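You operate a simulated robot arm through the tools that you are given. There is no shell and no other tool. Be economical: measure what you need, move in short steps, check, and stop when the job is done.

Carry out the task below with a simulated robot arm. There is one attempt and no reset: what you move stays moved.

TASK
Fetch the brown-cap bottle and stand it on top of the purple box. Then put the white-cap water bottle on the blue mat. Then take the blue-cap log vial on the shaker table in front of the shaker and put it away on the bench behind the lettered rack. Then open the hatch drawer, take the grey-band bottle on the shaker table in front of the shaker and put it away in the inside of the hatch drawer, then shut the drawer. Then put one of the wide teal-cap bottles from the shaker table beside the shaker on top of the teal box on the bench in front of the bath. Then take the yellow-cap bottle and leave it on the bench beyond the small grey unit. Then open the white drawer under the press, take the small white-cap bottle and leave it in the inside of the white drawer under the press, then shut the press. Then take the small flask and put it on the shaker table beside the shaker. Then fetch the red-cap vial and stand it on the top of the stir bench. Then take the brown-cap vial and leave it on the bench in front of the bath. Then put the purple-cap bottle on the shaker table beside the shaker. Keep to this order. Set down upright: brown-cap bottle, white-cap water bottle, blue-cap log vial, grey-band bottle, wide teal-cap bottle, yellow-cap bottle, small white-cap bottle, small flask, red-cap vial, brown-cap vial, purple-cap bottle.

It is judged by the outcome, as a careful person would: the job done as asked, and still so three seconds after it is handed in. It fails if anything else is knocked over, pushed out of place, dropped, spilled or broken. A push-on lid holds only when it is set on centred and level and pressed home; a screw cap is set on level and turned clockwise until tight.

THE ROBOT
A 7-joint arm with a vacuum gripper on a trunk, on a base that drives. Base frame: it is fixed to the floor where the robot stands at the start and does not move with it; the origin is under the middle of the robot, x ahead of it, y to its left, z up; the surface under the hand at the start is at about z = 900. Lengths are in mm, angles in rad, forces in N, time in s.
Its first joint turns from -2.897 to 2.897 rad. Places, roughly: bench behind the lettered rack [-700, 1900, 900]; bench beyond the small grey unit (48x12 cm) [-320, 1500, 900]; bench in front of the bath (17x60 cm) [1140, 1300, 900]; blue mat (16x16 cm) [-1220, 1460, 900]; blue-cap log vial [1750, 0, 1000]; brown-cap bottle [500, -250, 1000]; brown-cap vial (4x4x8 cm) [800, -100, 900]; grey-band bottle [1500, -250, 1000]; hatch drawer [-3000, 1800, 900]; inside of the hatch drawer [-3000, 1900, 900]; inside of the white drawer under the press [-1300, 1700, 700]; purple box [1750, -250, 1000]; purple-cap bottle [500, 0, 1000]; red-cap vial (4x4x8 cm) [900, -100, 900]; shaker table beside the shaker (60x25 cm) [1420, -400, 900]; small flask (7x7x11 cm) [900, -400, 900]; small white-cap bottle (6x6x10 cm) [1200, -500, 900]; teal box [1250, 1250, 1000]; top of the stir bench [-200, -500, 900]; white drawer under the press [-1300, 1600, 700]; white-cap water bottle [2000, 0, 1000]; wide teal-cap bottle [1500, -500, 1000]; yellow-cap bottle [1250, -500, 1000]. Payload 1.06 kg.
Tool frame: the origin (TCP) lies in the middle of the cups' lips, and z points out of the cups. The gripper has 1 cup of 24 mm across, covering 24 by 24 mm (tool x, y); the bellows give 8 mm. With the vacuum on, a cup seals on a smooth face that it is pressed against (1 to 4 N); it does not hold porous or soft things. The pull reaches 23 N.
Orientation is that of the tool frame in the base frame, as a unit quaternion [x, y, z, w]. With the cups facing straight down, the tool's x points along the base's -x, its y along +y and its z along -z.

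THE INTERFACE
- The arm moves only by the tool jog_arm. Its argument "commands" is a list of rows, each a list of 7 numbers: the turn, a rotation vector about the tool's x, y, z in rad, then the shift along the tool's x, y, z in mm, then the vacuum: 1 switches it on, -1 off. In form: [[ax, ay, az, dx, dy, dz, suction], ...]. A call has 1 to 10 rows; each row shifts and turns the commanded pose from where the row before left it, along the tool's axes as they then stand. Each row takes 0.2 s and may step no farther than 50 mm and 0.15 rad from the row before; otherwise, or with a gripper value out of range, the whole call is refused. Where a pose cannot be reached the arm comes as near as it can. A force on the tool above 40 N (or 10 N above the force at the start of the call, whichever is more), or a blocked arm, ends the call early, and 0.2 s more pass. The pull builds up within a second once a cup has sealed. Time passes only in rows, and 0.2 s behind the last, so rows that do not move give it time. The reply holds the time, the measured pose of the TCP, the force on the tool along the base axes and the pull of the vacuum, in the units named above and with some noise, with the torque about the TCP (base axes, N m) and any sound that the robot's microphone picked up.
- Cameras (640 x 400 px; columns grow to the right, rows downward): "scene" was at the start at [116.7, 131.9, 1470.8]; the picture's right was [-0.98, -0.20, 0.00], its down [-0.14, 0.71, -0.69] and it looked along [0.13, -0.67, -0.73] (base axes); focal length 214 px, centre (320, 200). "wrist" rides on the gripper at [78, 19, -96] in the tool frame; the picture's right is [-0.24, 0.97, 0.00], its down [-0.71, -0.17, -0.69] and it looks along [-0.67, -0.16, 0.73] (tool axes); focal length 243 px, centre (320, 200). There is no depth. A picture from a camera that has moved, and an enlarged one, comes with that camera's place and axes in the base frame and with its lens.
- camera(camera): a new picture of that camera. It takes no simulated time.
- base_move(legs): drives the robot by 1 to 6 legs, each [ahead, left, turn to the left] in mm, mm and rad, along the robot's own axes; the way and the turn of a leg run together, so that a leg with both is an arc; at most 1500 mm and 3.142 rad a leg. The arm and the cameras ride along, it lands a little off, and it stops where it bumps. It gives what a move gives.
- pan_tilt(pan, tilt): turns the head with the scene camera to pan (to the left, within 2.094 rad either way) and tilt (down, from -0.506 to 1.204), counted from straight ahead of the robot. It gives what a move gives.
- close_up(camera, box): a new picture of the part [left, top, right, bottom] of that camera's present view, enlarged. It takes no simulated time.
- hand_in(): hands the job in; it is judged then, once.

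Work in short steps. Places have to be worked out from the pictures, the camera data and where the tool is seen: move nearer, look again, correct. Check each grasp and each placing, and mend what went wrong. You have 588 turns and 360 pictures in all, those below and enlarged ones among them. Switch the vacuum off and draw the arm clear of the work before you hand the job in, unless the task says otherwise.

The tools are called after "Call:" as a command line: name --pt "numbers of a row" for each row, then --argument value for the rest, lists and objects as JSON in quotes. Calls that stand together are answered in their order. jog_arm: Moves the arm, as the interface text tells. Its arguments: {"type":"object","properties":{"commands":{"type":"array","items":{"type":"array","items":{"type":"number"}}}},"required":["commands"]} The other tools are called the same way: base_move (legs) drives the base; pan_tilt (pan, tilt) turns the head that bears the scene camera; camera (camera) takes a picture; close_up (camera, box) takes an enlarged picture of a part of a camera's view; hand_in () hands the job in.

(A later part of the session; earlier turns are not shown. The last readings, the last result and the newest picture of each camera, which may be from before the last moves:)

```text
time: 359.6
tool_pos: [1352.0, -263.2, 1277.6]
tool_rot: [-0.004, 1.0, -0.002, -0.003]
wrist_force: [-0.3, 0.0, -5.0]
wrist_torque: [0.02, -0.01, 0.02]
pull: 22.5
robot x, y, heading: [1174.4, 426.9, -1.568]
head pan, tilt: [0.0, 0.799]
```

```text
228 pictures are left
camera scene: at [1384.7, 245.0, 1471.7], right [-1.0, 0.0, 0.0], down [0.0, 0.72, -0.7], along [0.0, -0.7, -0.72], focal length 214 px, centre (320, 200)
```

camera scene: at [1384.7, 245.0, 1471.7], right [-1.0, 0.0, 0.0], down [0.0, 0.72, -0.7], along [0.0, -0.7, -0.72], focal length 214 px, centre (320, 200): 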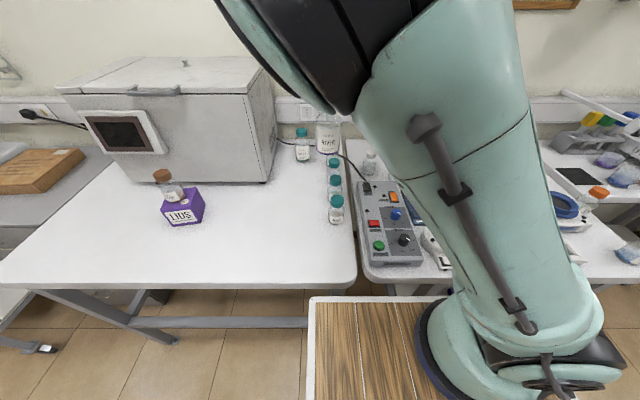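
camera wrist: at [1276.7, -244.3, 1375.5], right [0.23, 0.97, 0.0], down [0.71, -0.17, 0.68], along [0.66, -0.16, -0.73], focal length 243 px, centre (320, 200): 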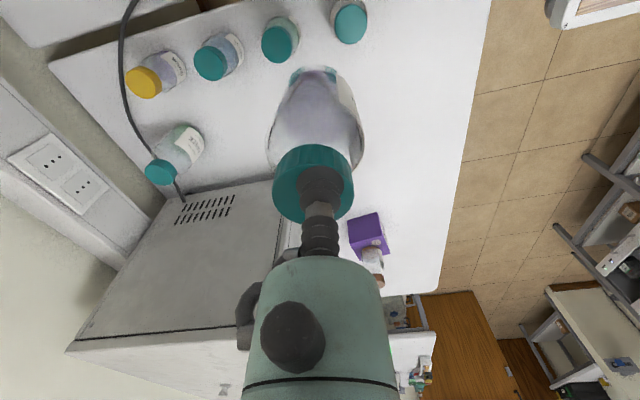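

RIVER is held and CREEK and the rest stand. I retract closer, back up to the aisle centre and turn around via +x to face the opposite bench.

Call:
jog_arm --pt "0 0 0 20 40 0 1" --pt "0 0 0 20 40 0 1" --pt "0 0 0 20 10 0 1"

Call:
base_move --legs '[[-185, 0, 0], [0, 0, 1.571], [0, 0, 1.571]]'

Call:
pan_tilt --pan 0.0 --tilt 0.6

Call:
camera --camera "scene"

Call:
camera --camera "wrist"

```text
time: 360.4
tool_pos: [1293.6, -173.2, 1278.1]
tool_rot: [-0.003, 1.0, -0.002, -0.004]
wrist_force: [0.4, 0.8, -4.5]
wrist_torque: [0.03, 0.05, 0.0]
pull: 22.5
robot x, y, heading: [1175.5, 426.1, -1.574]
head pan, tilt: [0.0, 0.799]
```

```text
time: 369.6
tool_pos: [1050.1, 1211.0, 1279.0]
tool_rot: [1.0, 0.006, 0.003, -0.002]
wrist_force: [0.3, 0.5, -4.2]
wrist_torque: [-0.01, -0.02, 0.01]
pull: 22.7
robot x, y, heading: [1174.9, 613.0, 1.574]
head pan, tilt: [0.0, 0.799]
```

```text
time: 370.4
tool_pos: [1049.9, 1211.5, 1279.6]
tool_rot: [1.0, 0.005, 0.003, -0.002]
wrist_force: [0.2, 0.4, -3.8]
wrist_torque: [-0.05, -0.05, -0.01]
pull: 23.5
robot x, y, heading: [1172.9, 615.9, 1.58]
head pan, tilt: [0.0, 0.6]
```

```text
227 pictures are left
camera scene: at [963.1, 800.7, 1488.6], right [1.0, 0.01, 0.0], down [0.0, -0.57, -0.82], along [-0.01, 0.82, -0.57], focal length 214 px, centre (320, 200)
```

scene: 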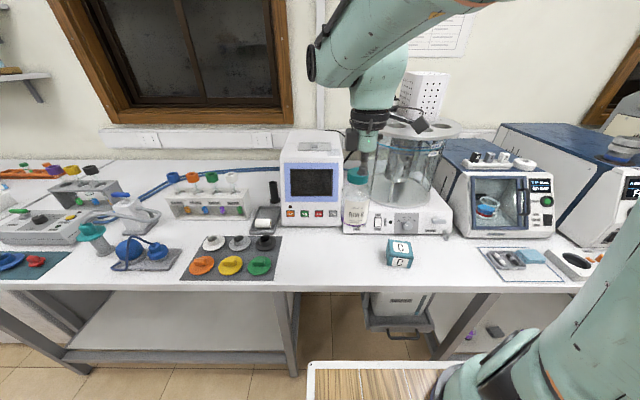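

```text
226 pictures are left
camera wrist: at [1129.8, 1192.1, 1375.7], right [-0.22, -0.97, 0.0], down [-0.71, 0.16, 0.68], along [-0.66, 0.16, -0.73], focal length 243 px, centre (320, 200)
```

wrist: 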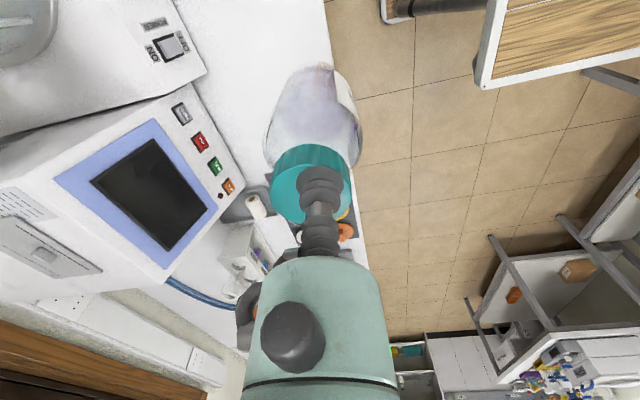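

The teal box sits in front of the bath. Close-up to measure.

Call:
close_up --camera "scene" --box '[340, 190, 480, 300]'

```text
3.64 times, centred on (410, 245) of scene
camera zoom: at [963.1, 800.7, 1488.6], right [1.0, 0.01, 0.0], down [0.0, -0.57, -0.82], along [-0.01, 0.82, -0.57], focal length 780 px, centre (-7, 36)
```

zoom: 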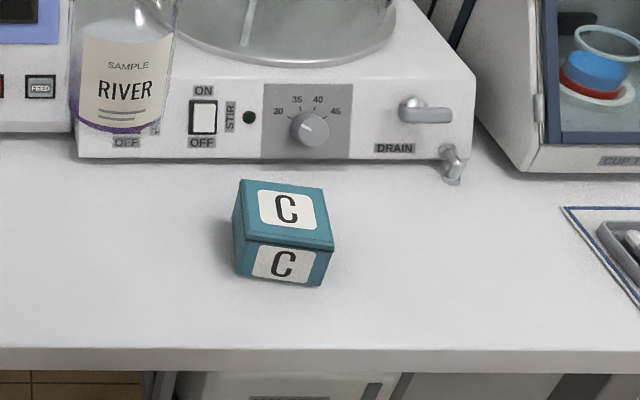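

Teal box top centre ≈ (1222,1294), z ≈ 953, about 72 mm square. I move RIVER above it.

Call:
jog_arm --pt "0 0 0 43 -21 0 1" --pt "0 0 0 43 -21 0 1" --pt "0 0 0 43 -21 0 1" --pt "0 0 0 43 -20 0 1" --pt "0 0 0 0 0 45 1" --pt "0 0 0 0 0 45 1" --pt "0 0 0 0 0 45 1"

Call:
close_up --camera "scene" --box '[340, 170, 480, 280]'

Call:
camera --camera "wrist"

```text
time: 372.0
tool_pos: [1220.3, 1296.1, 1144.9]
tool_rot: [1.0, 0.006, 0.002, -0.002]
wrist_force: [-0.5, -0.8, -4.1]
wrist_torque: [0.01, -0.01, -0.01]
pull: 23.0
robot x, y, heading: [1170.2, 614.4, 1.575]
head pan, tilt: [0.0, 0.6]
```

```text
3.64 times, centred on (410, 225) of scene
camera zoom: at [963.1, 800.3, 1488.7], right [1.0, 0.01, 0.0], down [0.0, -0.56, -0.83], along [-0.01, 0.83, -0.56], focal length 780 px, centre (-7, 109)
```

zoom: 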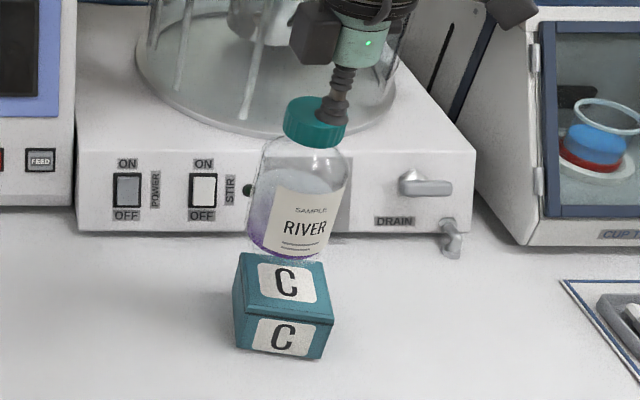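

```text
223 pictures are left
camera wrist: at [1300.2, 1277.7, 1242.4], right [-0.22, -0.97, -0.01], down [-0.71, 0.16, 0.68], along [-0.66, 0.16, -0.73], focal length 243 px, centre (320, 200)
```

wrist: 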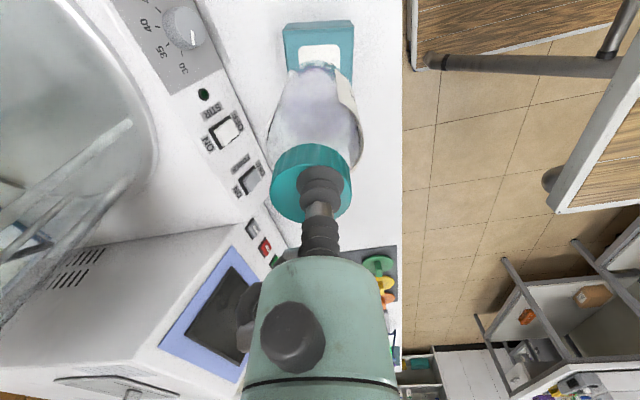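

Measured the same way, the bottle base is ~9 mm short in x relative to the box centre (1224,1302). I correct and lower 40 mm, then re-check.

Call:
jog_arm --pt "0 0 0 8 1 20 1" --pt "0 0 0 0 0 18 1"

Call:
close_up --camera "scene" --box '[360, 190, 450, 280]'

Call:
close_up --camera "wrist" --box '[230, 0, 410, 120]'

```text
time: 372.6
tool_pos: [1229.0, 1295.7, 1106.3]
tool_rot: [1.0, 0.006, 0.002, -0.002]
wrist_force: [0.2, -0.2, -3.2]
wrist_torque: [-0.02, -0.04, 0.0]
pull: 22.9
robot x, y, heading: [1175.4, 613.9, 1.578]
head pan, tilt: [0.0, 0.6]
```

```text
4.44 times, centred on (405, 235) of scene
camera zoom: at [963.1, 800.5, 1488.7], right [1.0, 0.01, 0.0], down [0.0, -0.56, -0.83], along [-0.01, 0.83, -0.56], focal length 953 px, centre (-58, 44)
```

zoom: 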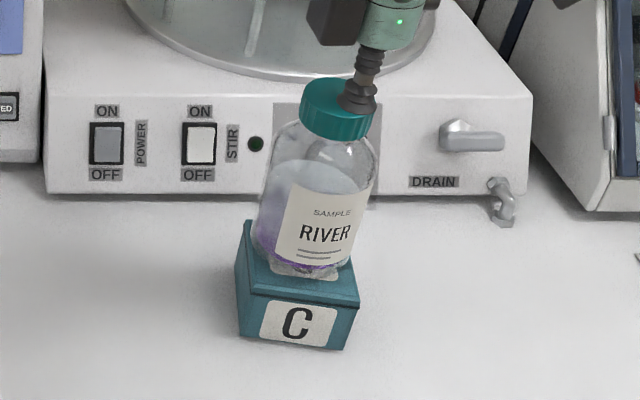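

```text
3.33 times, centred on (320, 60) of wrist
camera zoom: at [1309.1, 1276.2, 1203.7], right [-0.22, -0.97, 0.0], down [-0.71, 0.16, 0.68], along [-0.66, 0.16, -0.73], focal length 809 px, centre (320, 667)
```

zoom: 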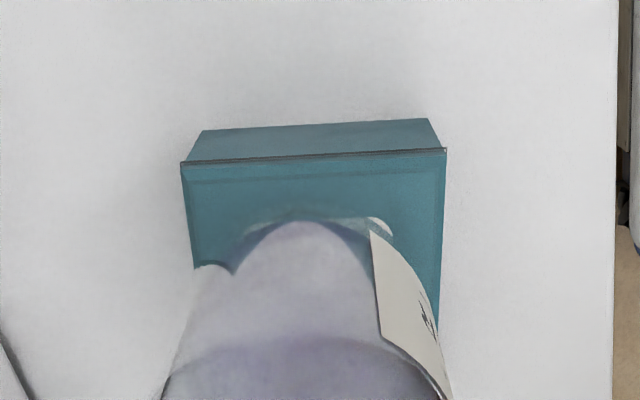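

The wrist view shows the bottle ~9 mm toward −x of the box centre; y is right. I shift +9 mm and lower to contact.

Call:
jog_arm --pt "0 0 0 9 0 5 1" --pt "0 0 0 0 0 5 1"

Call:
close_up --camera "wrist" --box '[230, 0, 410, 120]'

Call:
close_up --camera "scene" --box '[360, 190, 450, 280]'

```text
time: 373.2
tool_pos: [1238.1, 1297.0, 1099.0]
tool_rot: [1.0, 0.005, 0.003, -0.003]
wrist_force: [1.7, -3.1, 16.1]
wrist_torque: [0.02, 0.04, 0.03]
pull: 22.9
robot x, y, heading: [1175.3, 611.1, 1.578]
head pan, tilt: [0.0, 0.6]
```

```text
3.33 times, centred on (320, 60) of wrist
camera zoom: at [1318.1, 1276.7, 1195.6], right [-0.22, -0.97, -0.01], down [-0.71, 0.16, 0.68], along [-0.66, 0.16, -0.73], focal length 809 px, centre (320, 667)
```

zoom: 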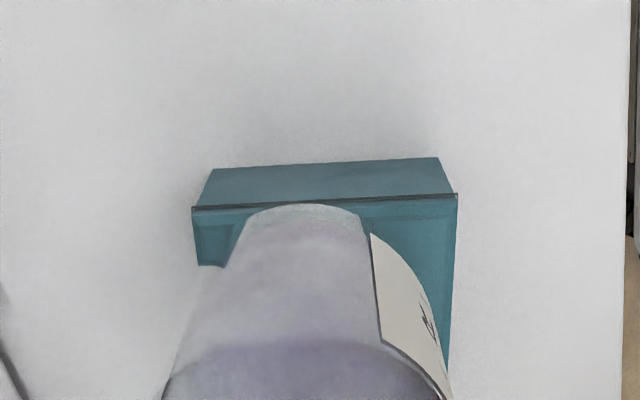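

```text
4.44 times, centred on (405, 235) of scene
camera zoom: at [963.2, 800.0, 1488.8], right [1.0, 0.01, 0.0], down [0.0, -0.56, -0.83], along [-0.01, 0.83, -0.56], focal length 953 px, centre (-58, 44)
```

zoom: 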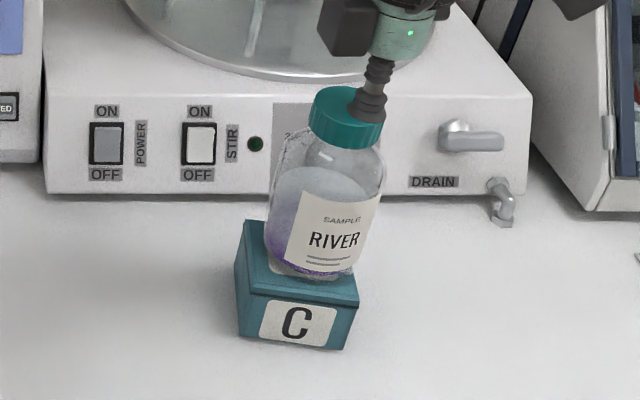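

Contact came at z≈1099. Comparing both views the bottle sits ~5 mm toward +x and ~8 mm toward +y of centre; I lift slightly, shift, and look again.

Call:
jog_arm --pt "0 0 0 0 0 -8 1" --pt "0 0 0 -5 8 0 1"

Call:
close_up --camera "scene" --box '[360, 190, 450, 280]'

Call:
close_up --camera "wrist" --box '[230, 0, 410, 120]'

```text
time: 373.8
tool_pos: [1233.0, 1287.3, 1103.7]
tool_rot: [1.0, 0.006, 0.003, -0.002]
wrist_force: [-0.5, 0.2, -3.2]
wrist_torque: [-0.06, -0.01, 0.0]
pull: 22.7
robot x, y, heading: [1173.9, 612.0, 1.578]
head pan, tilt: [0.0, 0.6]
```

```text
4.44 times, centred on (405, 235) of scene
camera zoom: at [963.2, 800.9, 1488.7], right [1.0, 0.01, 0.0], down [0.0, -0.57, -0.82], along [-0.01, 0.82, -0.57], focal length 953 px, centre (-58, 44)
```

zoom: 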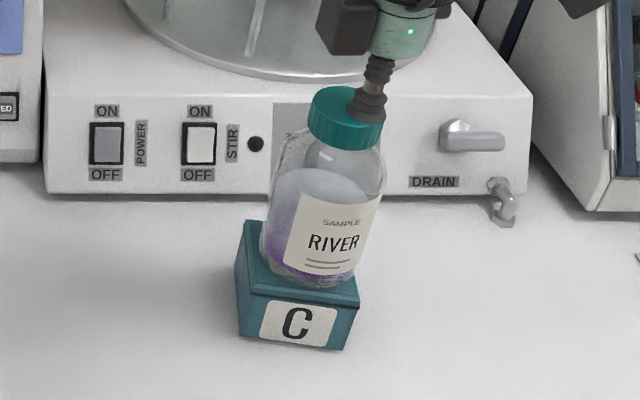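

```text
3.33 times, centred on (320, 60) of wrist
camera zoom: at [1313.0, 1268.7, 1202.0], right [-0.22, -0.97, 0.0], down [-0.71, 0.16, 0.68], along [-0.66, 0.16, -0.73], focal length 809 px, centre (320, 667)
```

zoom: 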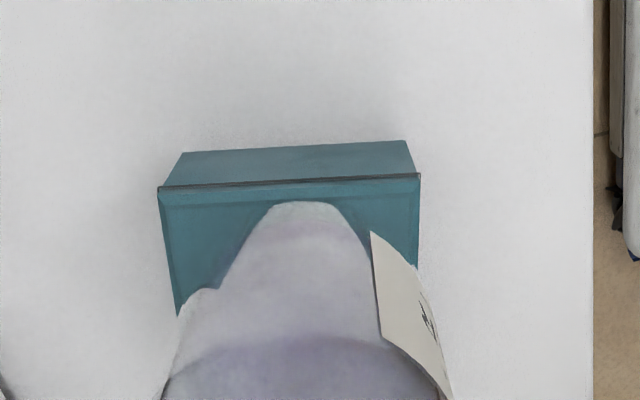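

The bottle hangs slightly tilted because the grip is off-centre, which skewed my estimate. Best estimate: TCP at (1234,1294) centres it. I set that and press down gently.

Call:
jog_arm --pt "0 0 0 1 -6 3 1" --pt "0 0 0 0 0 4 1"

Call:
close_up --camera "scene" --box '[360, 190, 450, 280]'

Call:
close_up --camera "wrist" --box '[230, 0, 410, 120]'

```text
time: 374.4
tool_pos: [1235.0, 1293.1, 1097.9]
tool_rot: [1.0, 0.006, 0.002, -0.003]
wrist_force: [2.6, -2.3, 11.9]
wrist_torque: [0.01, 0.02, -0.02]
pull: 22.0
robot x, y, heading: [1175.9, 612.0, 1.578]
head pan, tilt: [0.0, 0.6]
```

```text
4.44 times, centred on (405, 235) of scene
camera zoom: at [963.2, 800.1, 1488.8], right [1.0, 0.01, 0.0], down [0.0, -0.56, -0.83], along [-0.01, 0.83, -0.56], focal length 953 px, centre (-58, 44)
```

zoom: 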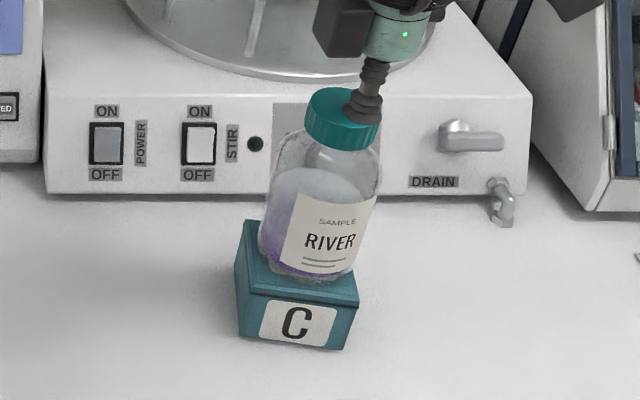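

```text
3.33 times, centred on (320, 60) of wrist
camera zoom: at [1314.5, 1275.2, 1195.7], right [-0.22, -0.97, -0.01], down [-0.71, 0.16, 0.68], along [-0.66, 0.16, -0.73], focal length 809 px, centre (320, 667)
```

zoom: 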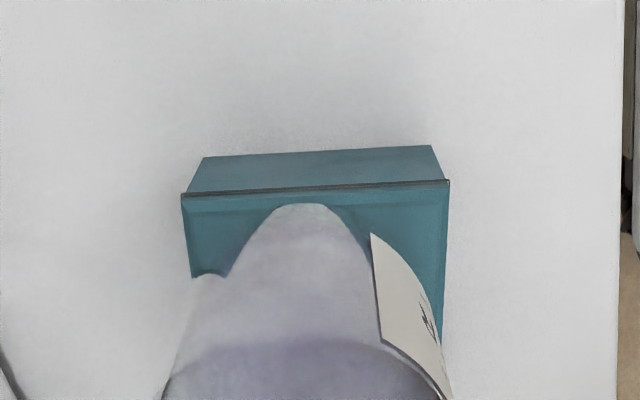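

Both views agree within a few mm of centred. I release and withdraw slowly, then verify.

Call:
jog_arm --pt "0 0 0 -2 0 -1 1" --pt "0 0 0 0 0 0 -1" --pt "0 0 0 0 0 0 -1" --pt "0 0 0 0 0 0 -1" --pt "0 0 0 0 0 -2 -1" --pt "0 0 0 0 0 -5 -1" --pt "0 0 0 0 0 -15 -1" --pt "0 0 0 0 0 -50 -1" --pt "0 0 0 0 0 -50 -1"

Call:
close_up --camera "scene" --box '[360, 190, 450, 280]'

Call:
camera --camera "wrist"

```text
time: 376.4
tool_pos: [1230.4, 1291.1, 1221.9]
tool_rot: [1.0, 0.006, 0.002, -0.001]
wrist_force: [-0.3, -0.4, 0.4]
wrist_torque: [-0.02, 0.02, 0.05]
pull: 0.1
robot x, y, heading: [1175.7, 612.3, 1.574]
head pan, tilt: [0.0, 0.6]
```

```text
4.44 times, centred on (405, 235) of scene
camera zoom: at [963.3, 801.0, 1488.7], right [1.0, 0.01, 0.0], down [0.0, -0.57, -0.82], along [-0.01, 0.82, -0.57], focal length 953 px, centre (-58, 44)
```

zoom: 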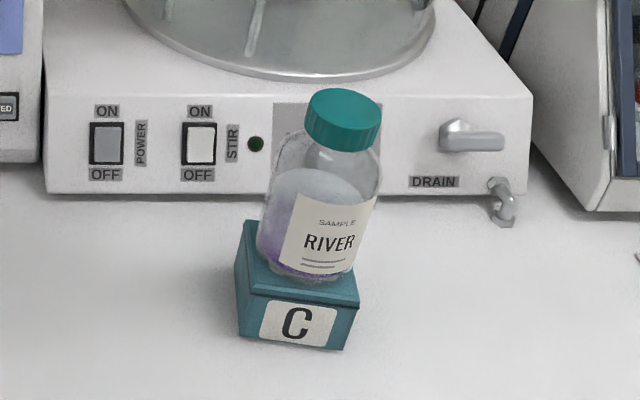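

```text
213 pictures are left
camera wrist: at [1310.3, 1272.7, 1318.7], right [-0.22, -0.97, 0.0], down [-0.71, 0.16, 0.68], along [-0.66, 0.16, -0.73], focal length 243 px, centre (320, 200)
```

wrist: 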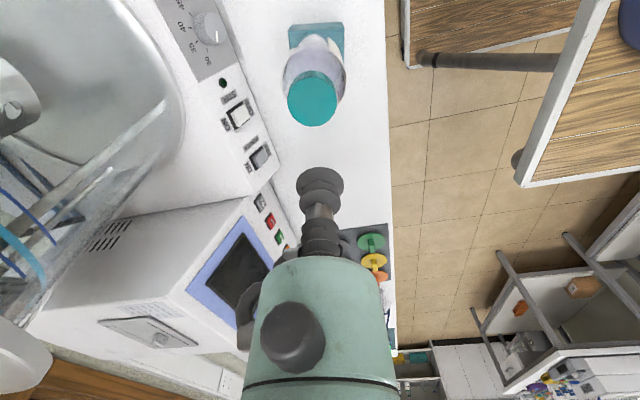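

RIVER stands steadily on the teal box. Next the yellow-cap bottle ≈ (1331,-533): I turn back and drive up to the shaker table.

Call:
jog_arm --pt "0 0 0 0 40 -30 -1" --pt "0 0 0 0 30 0 -1"

Call:
base_move --legs '[[0, 0, -1.571], [0, 0, -1.571], [0, 130, 0], [195, 0, 0]]'

Call:
camera --camera "wrist"

```text
time: 377.0
tool_pos: [1233.4, 1221.8, 1252.1]
tool_rot: [1.0, 0.007, 0.002, 0.0]
wrist_force: [0.0, -0.1, -0.8]
wrist_torque: [-0.03, -0.01, -0.01]
pull: 0.2
robot x, y, heading: [1172.9, 612.1, 1.574]
head pan, tilt: [0.0, 0.6]
```

```text
time: 387.1
tool_pos: [1243.8, -194.8, 1255.3]
tool_rot: [-0.004, 1.0, -0.002, -0.002]
wrist_force: [-0.4, -1.2, -0.1]
wrist_torque: [-0.01, 0.01, -0.01]
pull: 0.1
robot x, y, heading: [1304.9, 417.7, -1.566]
head pan, tilt: [0.0, 0.6]
```

```text
212 pictures are left
camera wrist: at [1166.6, -176.8, 1350.1], right [0.23, 0.97, 0.0], down [0.71, -0.16, 0.68], along [0.66, -0.16, -0.73], focal length 243 px, centre (320, 200)
```

wrist: 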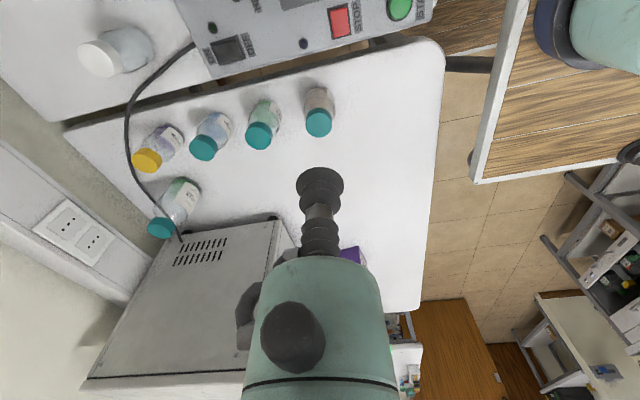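

Yellow cap ≈ (1326,-523). I move over it.

Call:
jog_arm --pt "0 0 0 -10 -41 0 -1" --pt "0 0 0 -10 -41 0 -1" --pt "0 0 0 -10 -41 0 -1" --pt "0 0 0 -10 -41 0 -1" --pt "0 0 0 -10 -41 0 -1" --pt "0 0 0 -10 -41 0 -1" --pt "0 0 0 -10 -41 0 -1" --pt "0 0 0 -12 -41 0 -1"

Call:
jog_arm --pt "0 0 0 0 0 50 -1" --pt "0 0 0 0 0 50 -1" --pt "0 0 0 0 0 50 -1"

Call:
camera --camera "wrist"

Call:
camera --camera "scene"

```text
time: 388.9
tool_pos: [1324.2, -520.9, 1256.6]
tool_rot: [-0.003, 1.0, -0.002, -0.002]
wrist_force: [0.0, -0.3, 1.8]
wrist_torque: [0.02, 0.0, 0.01]
pull: 0.1
robot x, y, heading: [1306.6, 409.8, -1.567]
head pan, tilt: [0.0, 0.6]
```

```text
time: 389.7
tool_pos: [1323.8, -520.6, 1105.0]
tool_rot: [-0.005, 1.0, -0.003, -0.002]
wrist_force: [0.1, 0.0, 0.2]
wrist_torque: [-0.02, -0.01, -0.02]
pull: 0.1
robot x, y, heading: [1303.4, 418.5, -1.564]
head pan, tilt: [0.0, 0.6]
```

```text
211 pictures are left
camera wrist: at [1247.3, -501.8, 1201.7], right [0.23, 0.97, -0.01], down [0.71, -0.16, 0.68], along [0.66, -0.16, -0.73], focal length 243 px, centre (320, 200)
```

wrist: 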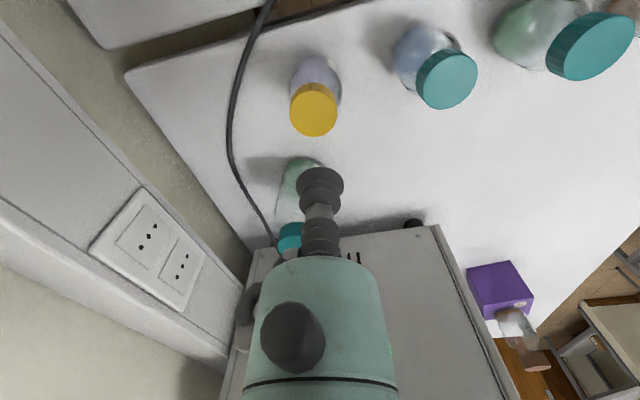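

```text
210 pictures are left
camera scene: at [1516.0, 228.0, 1488.8], right [-1.0, 0.0, 0.0], down [0.0, 0.56, -0.83], along [0.0, -0.83, -0.56], focal length 214 px, centre (320, 200)
```

scene: 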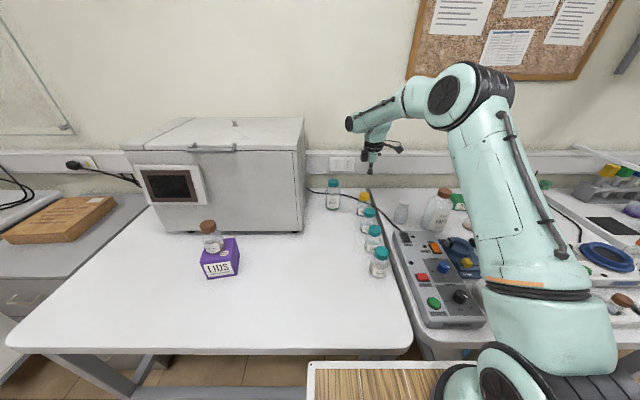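

Triangulated cap (1331,-528, ~995). I correct and creep down.

Call:
jog_arm --pt "0 0 0 -7 -7 45 -1" --pt "0 0 0 0 0 45 1" --pt "0 0 0 0 0 5 1" --pt "0 0 0 0 0 4 1"

```text
time: 390.7
tool_pos: [1333.5, -529.3, 1005.5]
tool_rot: [-0.004, 1.0, -0.002, -0.003]
wrist_force: [0.0, 0.1, 0.2]
wrist_torque: [-0.01, -0.01, 0.01]
pull: 0.1
robot x, y, heading: [1304.4, 413.6, -1.567]
head pan, tilt: [0.0, 0.6]
```

Call:
jog_arm --pt "0 0 0 0 0 3 1" --pt "0 0 0 0 0 3 1"

Call:
camera --camera "wrist"

```text
time: 391.3
tool_pos: [1333.2, -530.4, 1001.6]
tool_rot: [-0.004, 1.0, -0.003, -0.003]
wrist_force: [3.1, -1.0, 16.0]
wrist_torque: [0.03, -0.06, 0.0]
pull: 23.4
robot x, y, heading: [1305.4, 415.7, -1.57]
head pan, tilt: [0.0, 0.6]
```

```text
209 pictures are left
camera wrist: at [1257.1, -511.5, 1097.3], right [0.23, 0.97, -0.01], down [0.71, -0.16, 0.68], along [0.66, -0.16, -0.73], focal length 243 px, centre (320, 200)
```

wrist: 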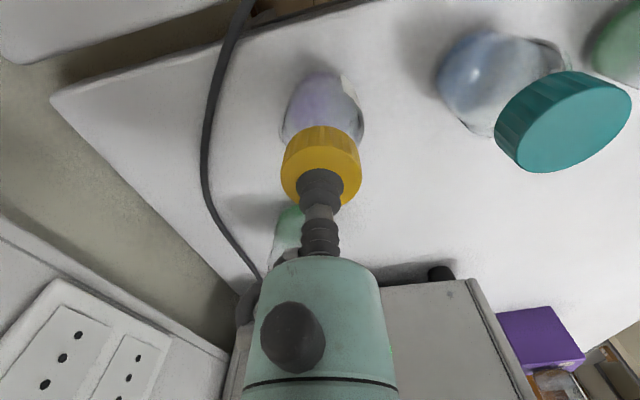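

Sealed (height ≈ 102). I lift and retract.

Call:
jog_arm --pt "0 0 0 0 0 -5 1" --pt "0 0 0 0 0 -25 1" --pt "0 0 0 0 0 -50 1" --pt "0 0 0 0 0 -50 1" --pt "0 0 0 0 0 -50 1" --pt "0 0 0 0 0 -50 1" --pt "0 0 0 0 45 0 1" --pt "0 0 0 0 45 0 1" --pt "0 0 0 0 45 0 1" --pt "0 0 0 0 45 0 1"

Call:
jog_arm --pt "0 0 0 0 45 0 1" --pt "0 0 0 0 45 0 1" --pt "0 0 0 0 30 0 1"

Call:
camera --camera "wrist"

```text
time: 393.5
tool_pos: [1332.9, -349.9, 1227.8]
tool_rot: [-0.003, 1.0, -0.001, -0.003]
wrist_force: [0.6, -0.3, -2.7]
wrist_torque: [-0.04, 0.01, 0.0]
pull: 22.8
robot x, y, heading: [1305.6, 415.4, -1.565]
head pan, tilt: [0.0, 0.6]
```

```text
time: 394.3
tool_pos: [1331.5, -228.6, 1227.8]
tool_rot: [-0.004, 1.0, -0.001, -0.002]
wrist_force: [-0.1, -0.3, -2.3]
wrist_torque: [-0.02, -0.09, -0.03]
pull: 23.0
robot x, y, heading: [1304.9, 415.0, -1.566]
head pan, tilt: [0.0, 0.6]
```

```text
208 pictures are left
camera wrist: at [1255.5, -210.0, 1325.3], right [0.23, 0.97, 0.0], down [0.71, -0.16, 0.68], along [0.66, -0.16, -0.73], focal length 243 px, centre (320, 200)
```

wrist: 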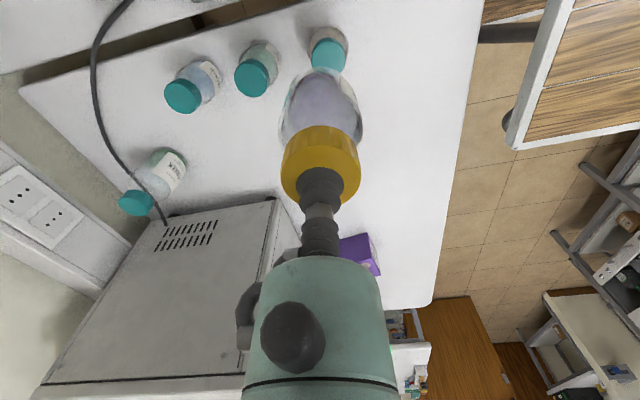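

Held. I drive to the bench near x≈-300 on the other side.

Call:
base_move --legs '[[-195, 0, 0], [0, 0, -1.575], [1450, 0, 0], [170, 0, 0]]'

Call:
pan_tilt --pan -1.3 --tilt 0.6

Call:
camera --camera "scene"

```text
time: 407.5
tool_pos: [-946.3, 569.9, 1228.4]
tool_rot: [0.703, 0.711, 0.001, -0.003]
wrist_force: [-0.2, 0.6, -1.5]
wrist_torque: [-0.02, 0.0, -0.07]
pull: 22.9
robot x, y, heading: [-303.8, 597.8, -3.135]
head pan, tilt: [0.0, 0.6]
```

```text
time: 408.9
tool_pos: [-946.7, 569.9, 1228.1]
tool_rot: [0.704, 0.71, 0.001, -0.003]
wrist_force: [-0.6, 0.3, -2.1]
wrist_torque: [-0.06, 0.02, -0.03]
pull: 23.1
robot x, y, heading: [-305.5, 600.8, -3.136]
head pan, tilt: [-1.3, 0.6]
```

```text
207 pictures are left
camera scene: at [-426.8, 474.4, 1488.7], right [0.96, 0.27, 0.0], down [0.15, -0.54, -0.83], along [-0.23, 0.79, -0.56], focal length 214 px, centre (320, 200)
```

scene: 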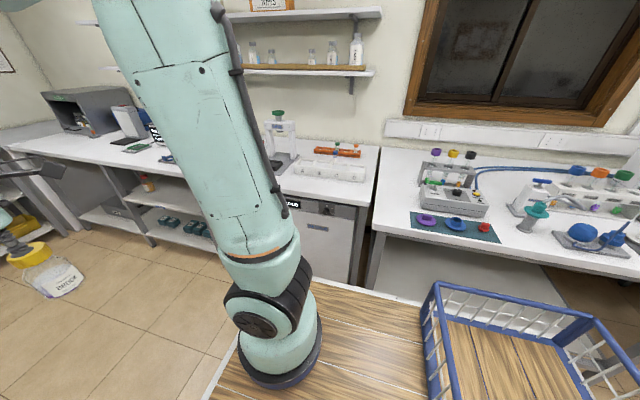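

The small grey unit is around (-75,1390); the free strip beyond it is x≈-400…-220. I turn to face it; target (-325,1450).

Call:
base_move --legs '[[0, 0, -1.575]]'

Call:
pan_tilt --pan -0.1 --tilt 0.6

Call:
camera --camera "scene"

```text
time: 413.2
tool_pos: [-330.5, 1243.1, 1227.8]
tool_rot: [1.0, 0.003, 0.003, -0.001]
wrist_force: [-0.6, -0.4, -1.6]
wrist_torque: [-0.02, 0.03, 0.0]
pull: 22.9
robot x, y, heading: [-305.2, 600.3, 1.576]
head pan, tilt: [-1.3, 0.6]
```

```text
time: 414.6
tool_pos: [-330.1, 1242.3, 1228.7]
tool_rot: [1.0, 0.003, 0.003, -0.002]
wrist_force: [0.4, 0.1, -2.2]
wrist_torque: [-0.02, 0.05, -0.02]
pull: 22.7
robot x, y, heading: [-304.7, 598.2, 1.57]
head pan, tilt: [-0.099, 0.6]
```

```text
206 pictures are left
camera scene: at [-505.0, 787.8, 1488.7], right [1.0, -0.1, 0.0], down [-0.06, -0.56, -0.83], along [0.08, 0.82, -0.56], focal length 214 px, centre (320, 200)
```

scene: 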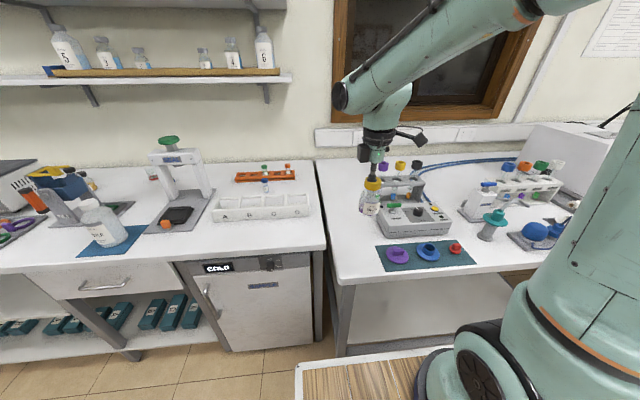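

Target spot (-322,1460) is free. I move over it and lower to z≈1020.

Call:
jog_arm --pt "0 0 0 2 -43 0 1" --pt "0 0 0 2 -43 0 1" --pt "0 0 0 2 -43 0 1" --pt "0 0 0 2 -43 0 1" --pt "0 0 0 0 -43 0 1" --pt "0 0 0 0 0 50 1" --pt "0 0 0 0 0 50 1" --pt "0 0 0 0 0 50 1" --pt "0 0 0 0 0 50 1"

Call:
close_up --camera "scene" --box '[290, 150, 450, 280]'

```text
time: 416.6
tool_pos: [-322.0, 1453.6, 1028.5]
tool_rot: [1.0, 0.002, 0.002, -0.002]
wrist_force: [0.3, 0.1, -1.4]
wrist_torque: [0.0, 0.05, 0.0]
pull: 23.0
robot x, y, heading: [-301.4, 600.7, 1.572]
head pan, tilt: [-0.099, 0.6]
```

```text
3.08 times, centred on (370, 215) of scene
camera zoom: at [-505.1, 787.4, 1488.8], right [1.0, -0.1, 0.0], down [-0.06, -0.56, -0.83], along [0.08, 0.82, -0.56], focal length 660 px, centre (166, 154)
```

zoom: 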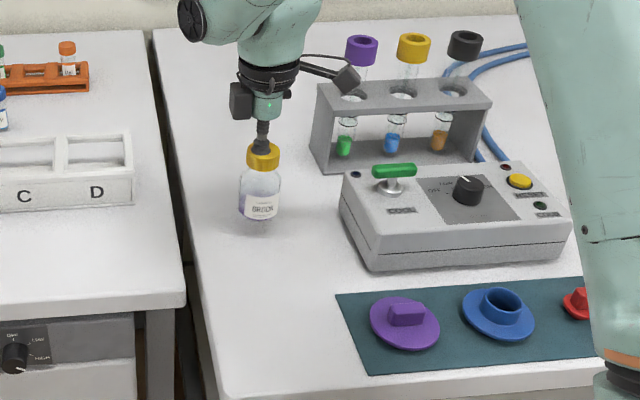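

Clear. I creep to contact.

Call:
jog_arm --pt "0 0 0 0 0 18 1" --pt "0 0 0 0 0 5 1" --pt "0 0 0 0 0 3 1"

```text
time: 417.4
tool_pos: [-323.5, 1456.4, 1003.1]
tool_rot: [1.0, 0.002, 0.003, -0.002]
wrist_force: [-0.3, 1.0, -2.0]
wrist_torque: [-0.01, 0.08, -0.02]
pull: 23.1
robot x, y, heading: [-304.5, 600.2, 1.569]
head pan, tilt: [-0.099, 0.6]
```

Call:
jog_arm --pt "0 0 0 0 0 2 1" --pt "0 0 0 0 0 2 1"

```text
time: 418.0
tool_pos: [-323.6, 1457.1, 1000.8]
tool_rot: [1.0, 0.003, 0.002, -0.002]
wrist_force: [-0.1, -3.8, 15.2]
wrist_torque: [-0.07, 0.05, -0.01]
pull: 23.1
robot x, y, heading: [-307.7, 599.2, 1.573]
head pan, tilt: [-0.099, 0.6]
```

Contact. I release and rise, then verify.

Call:
jog_arm --pt "0 0 0 0 0 -2 1" --pt "0 0 0 0 0 0 -1" --pt "0 0 0 0 0 0 -1" --pt "0 0 0 0 0 0 -1" --pt "0 0 0 0 0 -3 -1" --pt "0 0 0 0 0 -10 -1" --pt "0 0 0 0 0 -40 -1" --pt "0 0 0 0 0 -50 -1" --pt "0 0 0 0 0 -50 -1" --pt "0 0 0 0 0 -50 -1"

Call:
camera --camera "scene"

```text
time: 420.2
tool_pos: [-325.3, 1454.9, 1205.5]
tool_rot: [1.0, 0.004, 0.002, -0.001]
wrist_force: [0.5, 1.0, 1.0]
wrist_torque: [0.02, -0.01, 0.0]
pull: 0.0
robot x, y, heading: [-304.3, 597.8, 1.573]
head pan, tilt: [-0.099, 0.6]
```

```text
204 pictures are left
camera scene: at [-505.1, 788.2, 1488.7], right [1.0, -0.1, 0.0], down [-0.06, -0.56, -0.82], along [0.08, 0.82, -0.57], focal length 214 px, centre (320, 200)
```

scene: 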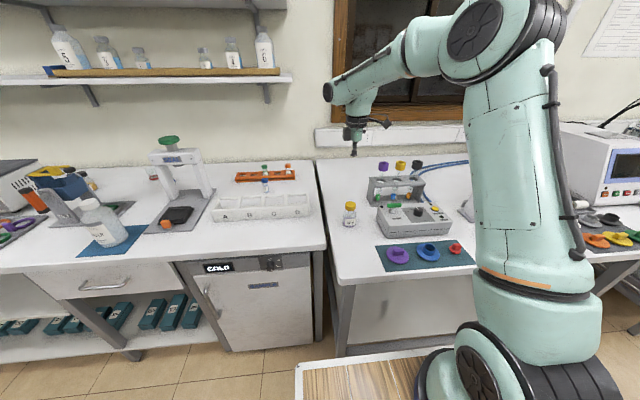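

Yellow-cap bottle stands beyond the grey unit. Next the white drawer under the press: retract the tool and strafe to x≈-1280 to inspect it.

Call:
jog_arm --pt "0 0 0 0 45 -10 -1" --pt "0 0 0 0 45 -10 -1" --pt "0 0 0 0 45 -10 -1" --pt "0 0 0 0 45 -10 -1" --pt "0 0 0 0 45 0 -1"

Call:
base_move --legs '[[0, 900, 0]]'

Call:
pan_tilt --pan 0.0 --tilt 0.9

Call:
camera --camera "scene"

Call:
camera --camera "wrist"

```text
time: 421.4
tool_pos: [-323.1, 1229.9, 1245.3]
tool_rot: [1.0, 0.003, 0.002, -0.001]
wrist_force: [0.4, 0.0, -0.5]
wrist_torque: [-0.03, 0.01, 0.0]
pull: 0.0
robot x, y, heading: [-305.0, 604.5, 1.575]
head pan, tilt: [-0.099, 0.6]
```

```text
time: 426.2
tool_pos: [-1250.0, 1222.6, 1245.2]
tool_rot: [1.0, 0.012, 0.002, -0.002]
wrist_force: [0.1, 0.2, -0.5]
wrist_torque: [0.04, 0.0, 0.01]
pull: 0.0
robot x, y, heading: [-1221.7, 591.8, 1.591]
head pan, tilt: [-0.099, 0.6]
```

```text
time: 427.0
tool_pos: [-1249.0, 1221.9, 1245.7]
tool_rot: [1.0, 0.012, 0.003, -0.002]
wrist_force: [-0.2, -0.3, -0.4]
wrist_torque: [0.04, -0.01, 0.0]
pull: 0.1
robot x, y, heading: [-1220.3, 590.0, 1.586]
head pan, tilt: [0.0, 0.901]
```

```text
203 pictures are left
camera scene: at [-1432.3, 763.6, 1464.0], right [1.0, 0.02, 0.0], down [0.01, -0.78, -0.62], along [-0.01, 0.62, -0.78], focal length 214 px, centre (320, 200)
```

scene: 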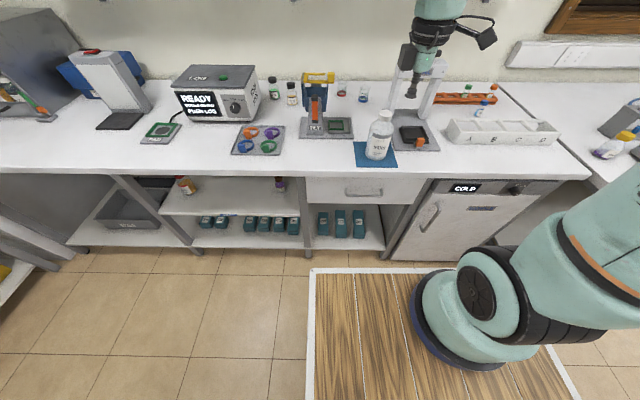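

```text
202 pictures are left
camera wrist: at [-1169.9, 1203.9, 1342.9], right [-0.21, -0.98, 0.0], down [-0.72, 0.15, 0.68], along [-0.67, 0.15, -0.73], focal length 243 px, centre (320, 200)
```

wrist: 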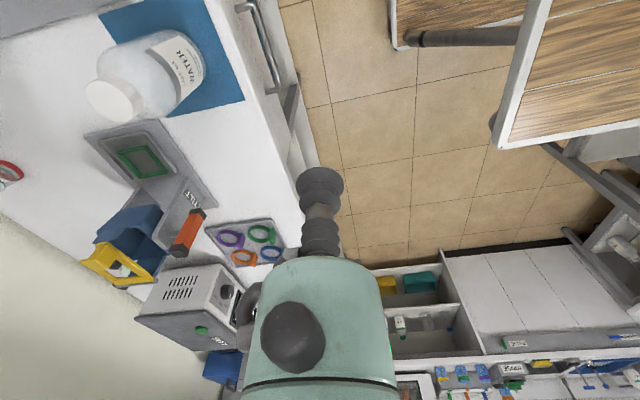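

I zoom on the drawer front.

Call:
close_up --camera "scene" --box '[290, 160, 450, 260]'

```text
4.00 times, centred on (370, 210) of scene
camera zoom: at [-1432.3, 763.6, 1464.0], right [1.0, 0.02, 0.0], down [0.01, -0.78, -0.62], along [-0.01, 0.62, -0.78], focal length 858 px, centre (120, 160)
```

zoom: 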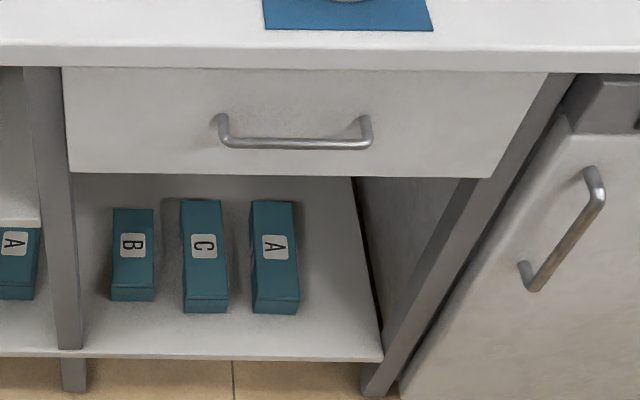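

The drawer front spans x≈-1500…-1040, z≈716–878 at y≈1340, handle bar at z≈812. I'll stand alongside the bench (heading π), arm on the bench side, grip the face with the cup held horizontally, and strafe away to pull.

Call:
base_move --legs '[[100, -215, 0], [0, 0, 1.555]]'

Call:
pan_tilt --pan -1.5 --tilt 0.8

Call:
camera --camera "scene"

```text
time: 432.5
tool_pos: [-1639.7, 685.4, 1246.2]
tool_rot: [0.709, 0.705, 0.001, -0.004]
wrist_force: [0.3, 0.1, 0.0]
wrist_torque: [0.0, 0.01, 0.0]
pull: 0.0
robot x, y, heading: [-1008.9, 695.6, 3.13]
head pan, tilt: [0.0, 0.901]
```

```text
time: 434.1
tool_pos: [-1639.9, 686.0, 1245.8]
tool_rot: [0.71, 0.705, 0.0, -0.004]
wrist_force: [-0.8, 0.0, 0.8]
wrist_torque: [-0.02, -0.03, -0.01]
pull: 0.1
robot x, y, heading: [-1010.0, 696.9, 3.125]
head pan, tilt: [-1.499, 0.799]
```

```text
200 pictures are left
camera scene: at [-1115.7, 568.7, 1471.8], right [1.0, 0.06, 0.0], down [0.04, -0.72, -0.7], along [-0.04, 0.7, -0.72], focal length 214 px, centre (320, 200)
```

scene: 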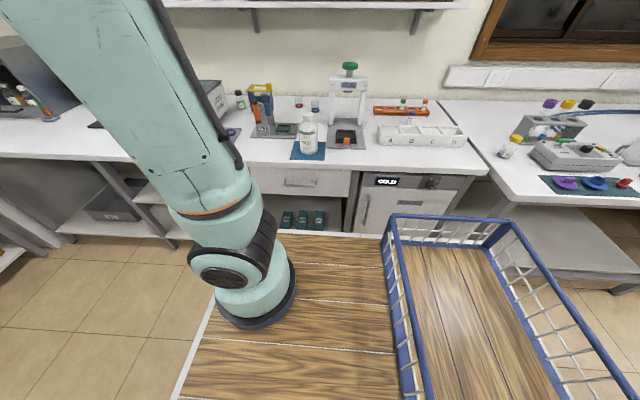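

I swing the arm round to the bench side in an arc.

Call:
jog_arm --pt "0 0 0 41.5 -8.5 0 -1" --pt "0 0 0 41.5 -8.5 0 -1" --pt "0 0 0 41.5 -8.5 0 -1" --pt "0 0 0 41.5 -8.5 0 -1" --pt "0 0 0 37.5 15 0 -1" --pt "0 0 0 37.5 15 0 -1" --pt "0 0 0 37.5 15 0 -1" --pt "0 0 0 37.5 15 0 -1"

Call:
jog_arm --pt "0 0 0 30 35 0 -1" --pt "0 0 0 30 35 0 -1" --pt "0 0 0 30 35 0 -1" --pt "0 0 0 30 35 0 -1" --pt "0 0 0 6 40 0 -1" --pt "0 0 0 6 40 0 -1" --pt "0 0 0 6 40 0 -1" --pt "0 0 0 6 40 0 -1" --pt "0 0 0 6 40 0 -1"

Call:
camera --camera "scene"

```text
time: 435.9
tool_pos: [-1612.5, 1003.8, 1246.8]
tool_rot: [0.71, 0.704, 0.001, -0.003]
wrist_force: [0.8, 0.0, 0.0]
wrist_torque: [-0.01, 0.04, 0.01]
pull: 0.1
robot x, y, heading: [-1008.4, 697.9, 3.126]
head pan, tilt: [-1.499, 0.799]
```

```text
time: 437.9
tool_pos: [-1271.0, 1149.3, 1247.4]
tool_rot: [0.709, 0.705, 0.001, -0.004]
wrist_force: [-0.5, -0.3, 0.1]
wrist_torque: [-0.01, 0.01, 0.04]
pull: 0.0
robot x, y, heading: [-1008.1, 695.0, 3.127]
head pan, tilt: [-1.499, 0.799]
```

```text
199 pictures are left
camera scene: at [-1115.9, 568.7, 1471.8], right [1.0, 0.06, 0.0], down [0.04, -0.72, -0.7], along [-0.04, 0.7, -0.72], focal length 214 px, centre (320, 200)
```

scene: 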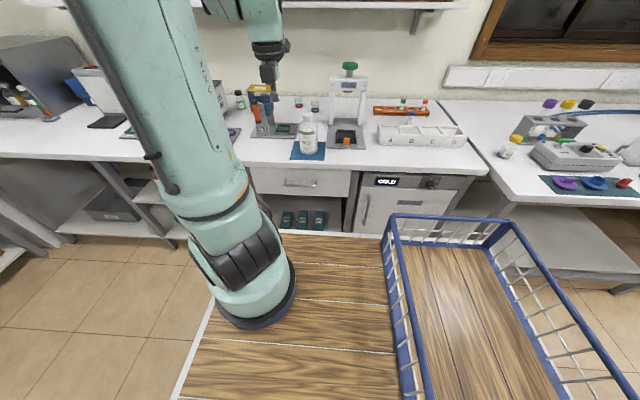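

Now I tilt the tool to point horizontally at the bench (+y), in free air.

Call:
jog_arm --pt "0 0.15 0 0 0 0 -1" --pt "0 0.15 0 0 0 0 -1" --pt "0 0.15 0 0 0 0 -1" --pt "0 0.15 0 0 0 0 -1" --pt "0 0.15 0 0 0 0 -1" --pt "0 0.15 0 0 0 0 -1"

Call:
camera --camera "scene"

```text
time: 439.5
tool_pos: [-1355.0, 1139.4, 1248.6]
tool_rot: [0.565, 0.699, 0.274, -0.342]
wrist_force: [0.3, 0.0, 0.4]
wrist_torque: [-0.04, 0.01, 0.02]
pull: 0.0
robot x, y, heading: [-1009.1, 696.6, 3.127]
head pan, tilt: [-1.499, 0.799]
stopped in row 6: the arm was blocked; the commanded pose is now the measured one
```

```text
198 pictures are left
camera scene: at [-1115.7, 568.9, 1471.8], right [1.0, 0.06, 0.0], down [0.04, -0.72, -0.7], along [-0.04, 0.7, -0.72], focal length 214 px, centre (320, 200)
```

scene: 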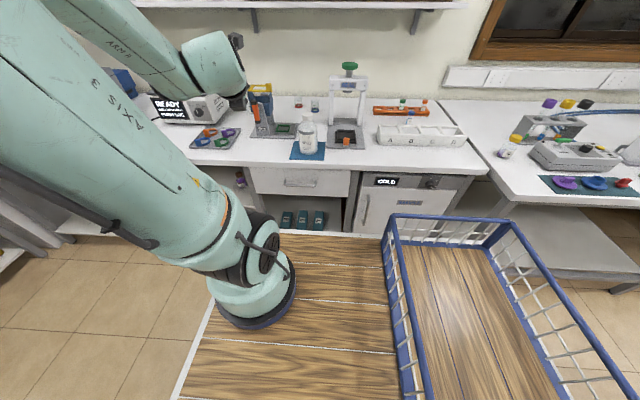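

The tilt was blocked too close to the arm base. I change plan: a modest tilt (~0.4 rad) and hook behind the handle bar. First restore the orientation.

Call:
jog_arm --pt "0 -0.15 0 0 0 0 -1" --pt "0 -0.15 0 0 0 0 -1" --pt "0 -0.15 0 0 0 0 -1" --pt "0 -0.05 0 0 0 0 -1" --pt "-0.042 0 0.0995 0 0 0 -1" --pt "-0.042 0 0.0995 0 0 0 -1"

Call:
camera --camera "scene"

Call:
camera --camera "wrist"

```text
time: 440.9
tool_pos: [-1352.7, 1139.3, 1248.2]
tool_rot: [0.696, 0.689, 0.141, -0.143]
wrist_force: [0.2, -0.5, -0.8]
wrist_torque: [0.02, 0.03, 0.01]
pull: 0.1
robot x, y, heading: [-1011.3, 695.3, 3.132]
head pan, tilt: [-1.499, 0.799]
```

```text
197 pictures are left
camera scene: at [-1115.7, 568.9, 1471.8], right [1.0, 0.06, 0.0], down [0.04, -0.72, -0.7], along [-0.04, 0.7, -0.72], focal length 214 px, centre (320, 200)
```

scene: 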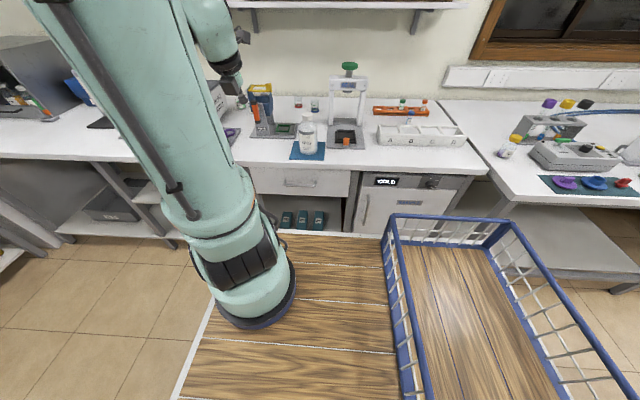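

```text
196 pictures are left
camera wrist: at [-1331.8, 1173.5, 1368.2], right [0.97, -0.22, -0.1], down [-0.18, -0.92, 0.35], along [-0.17, -0.32, -0.93], focal length 243 px, centre (320, 200)
```

wrist: 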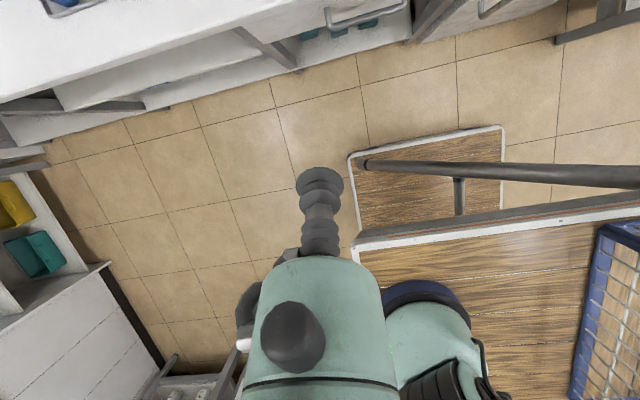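

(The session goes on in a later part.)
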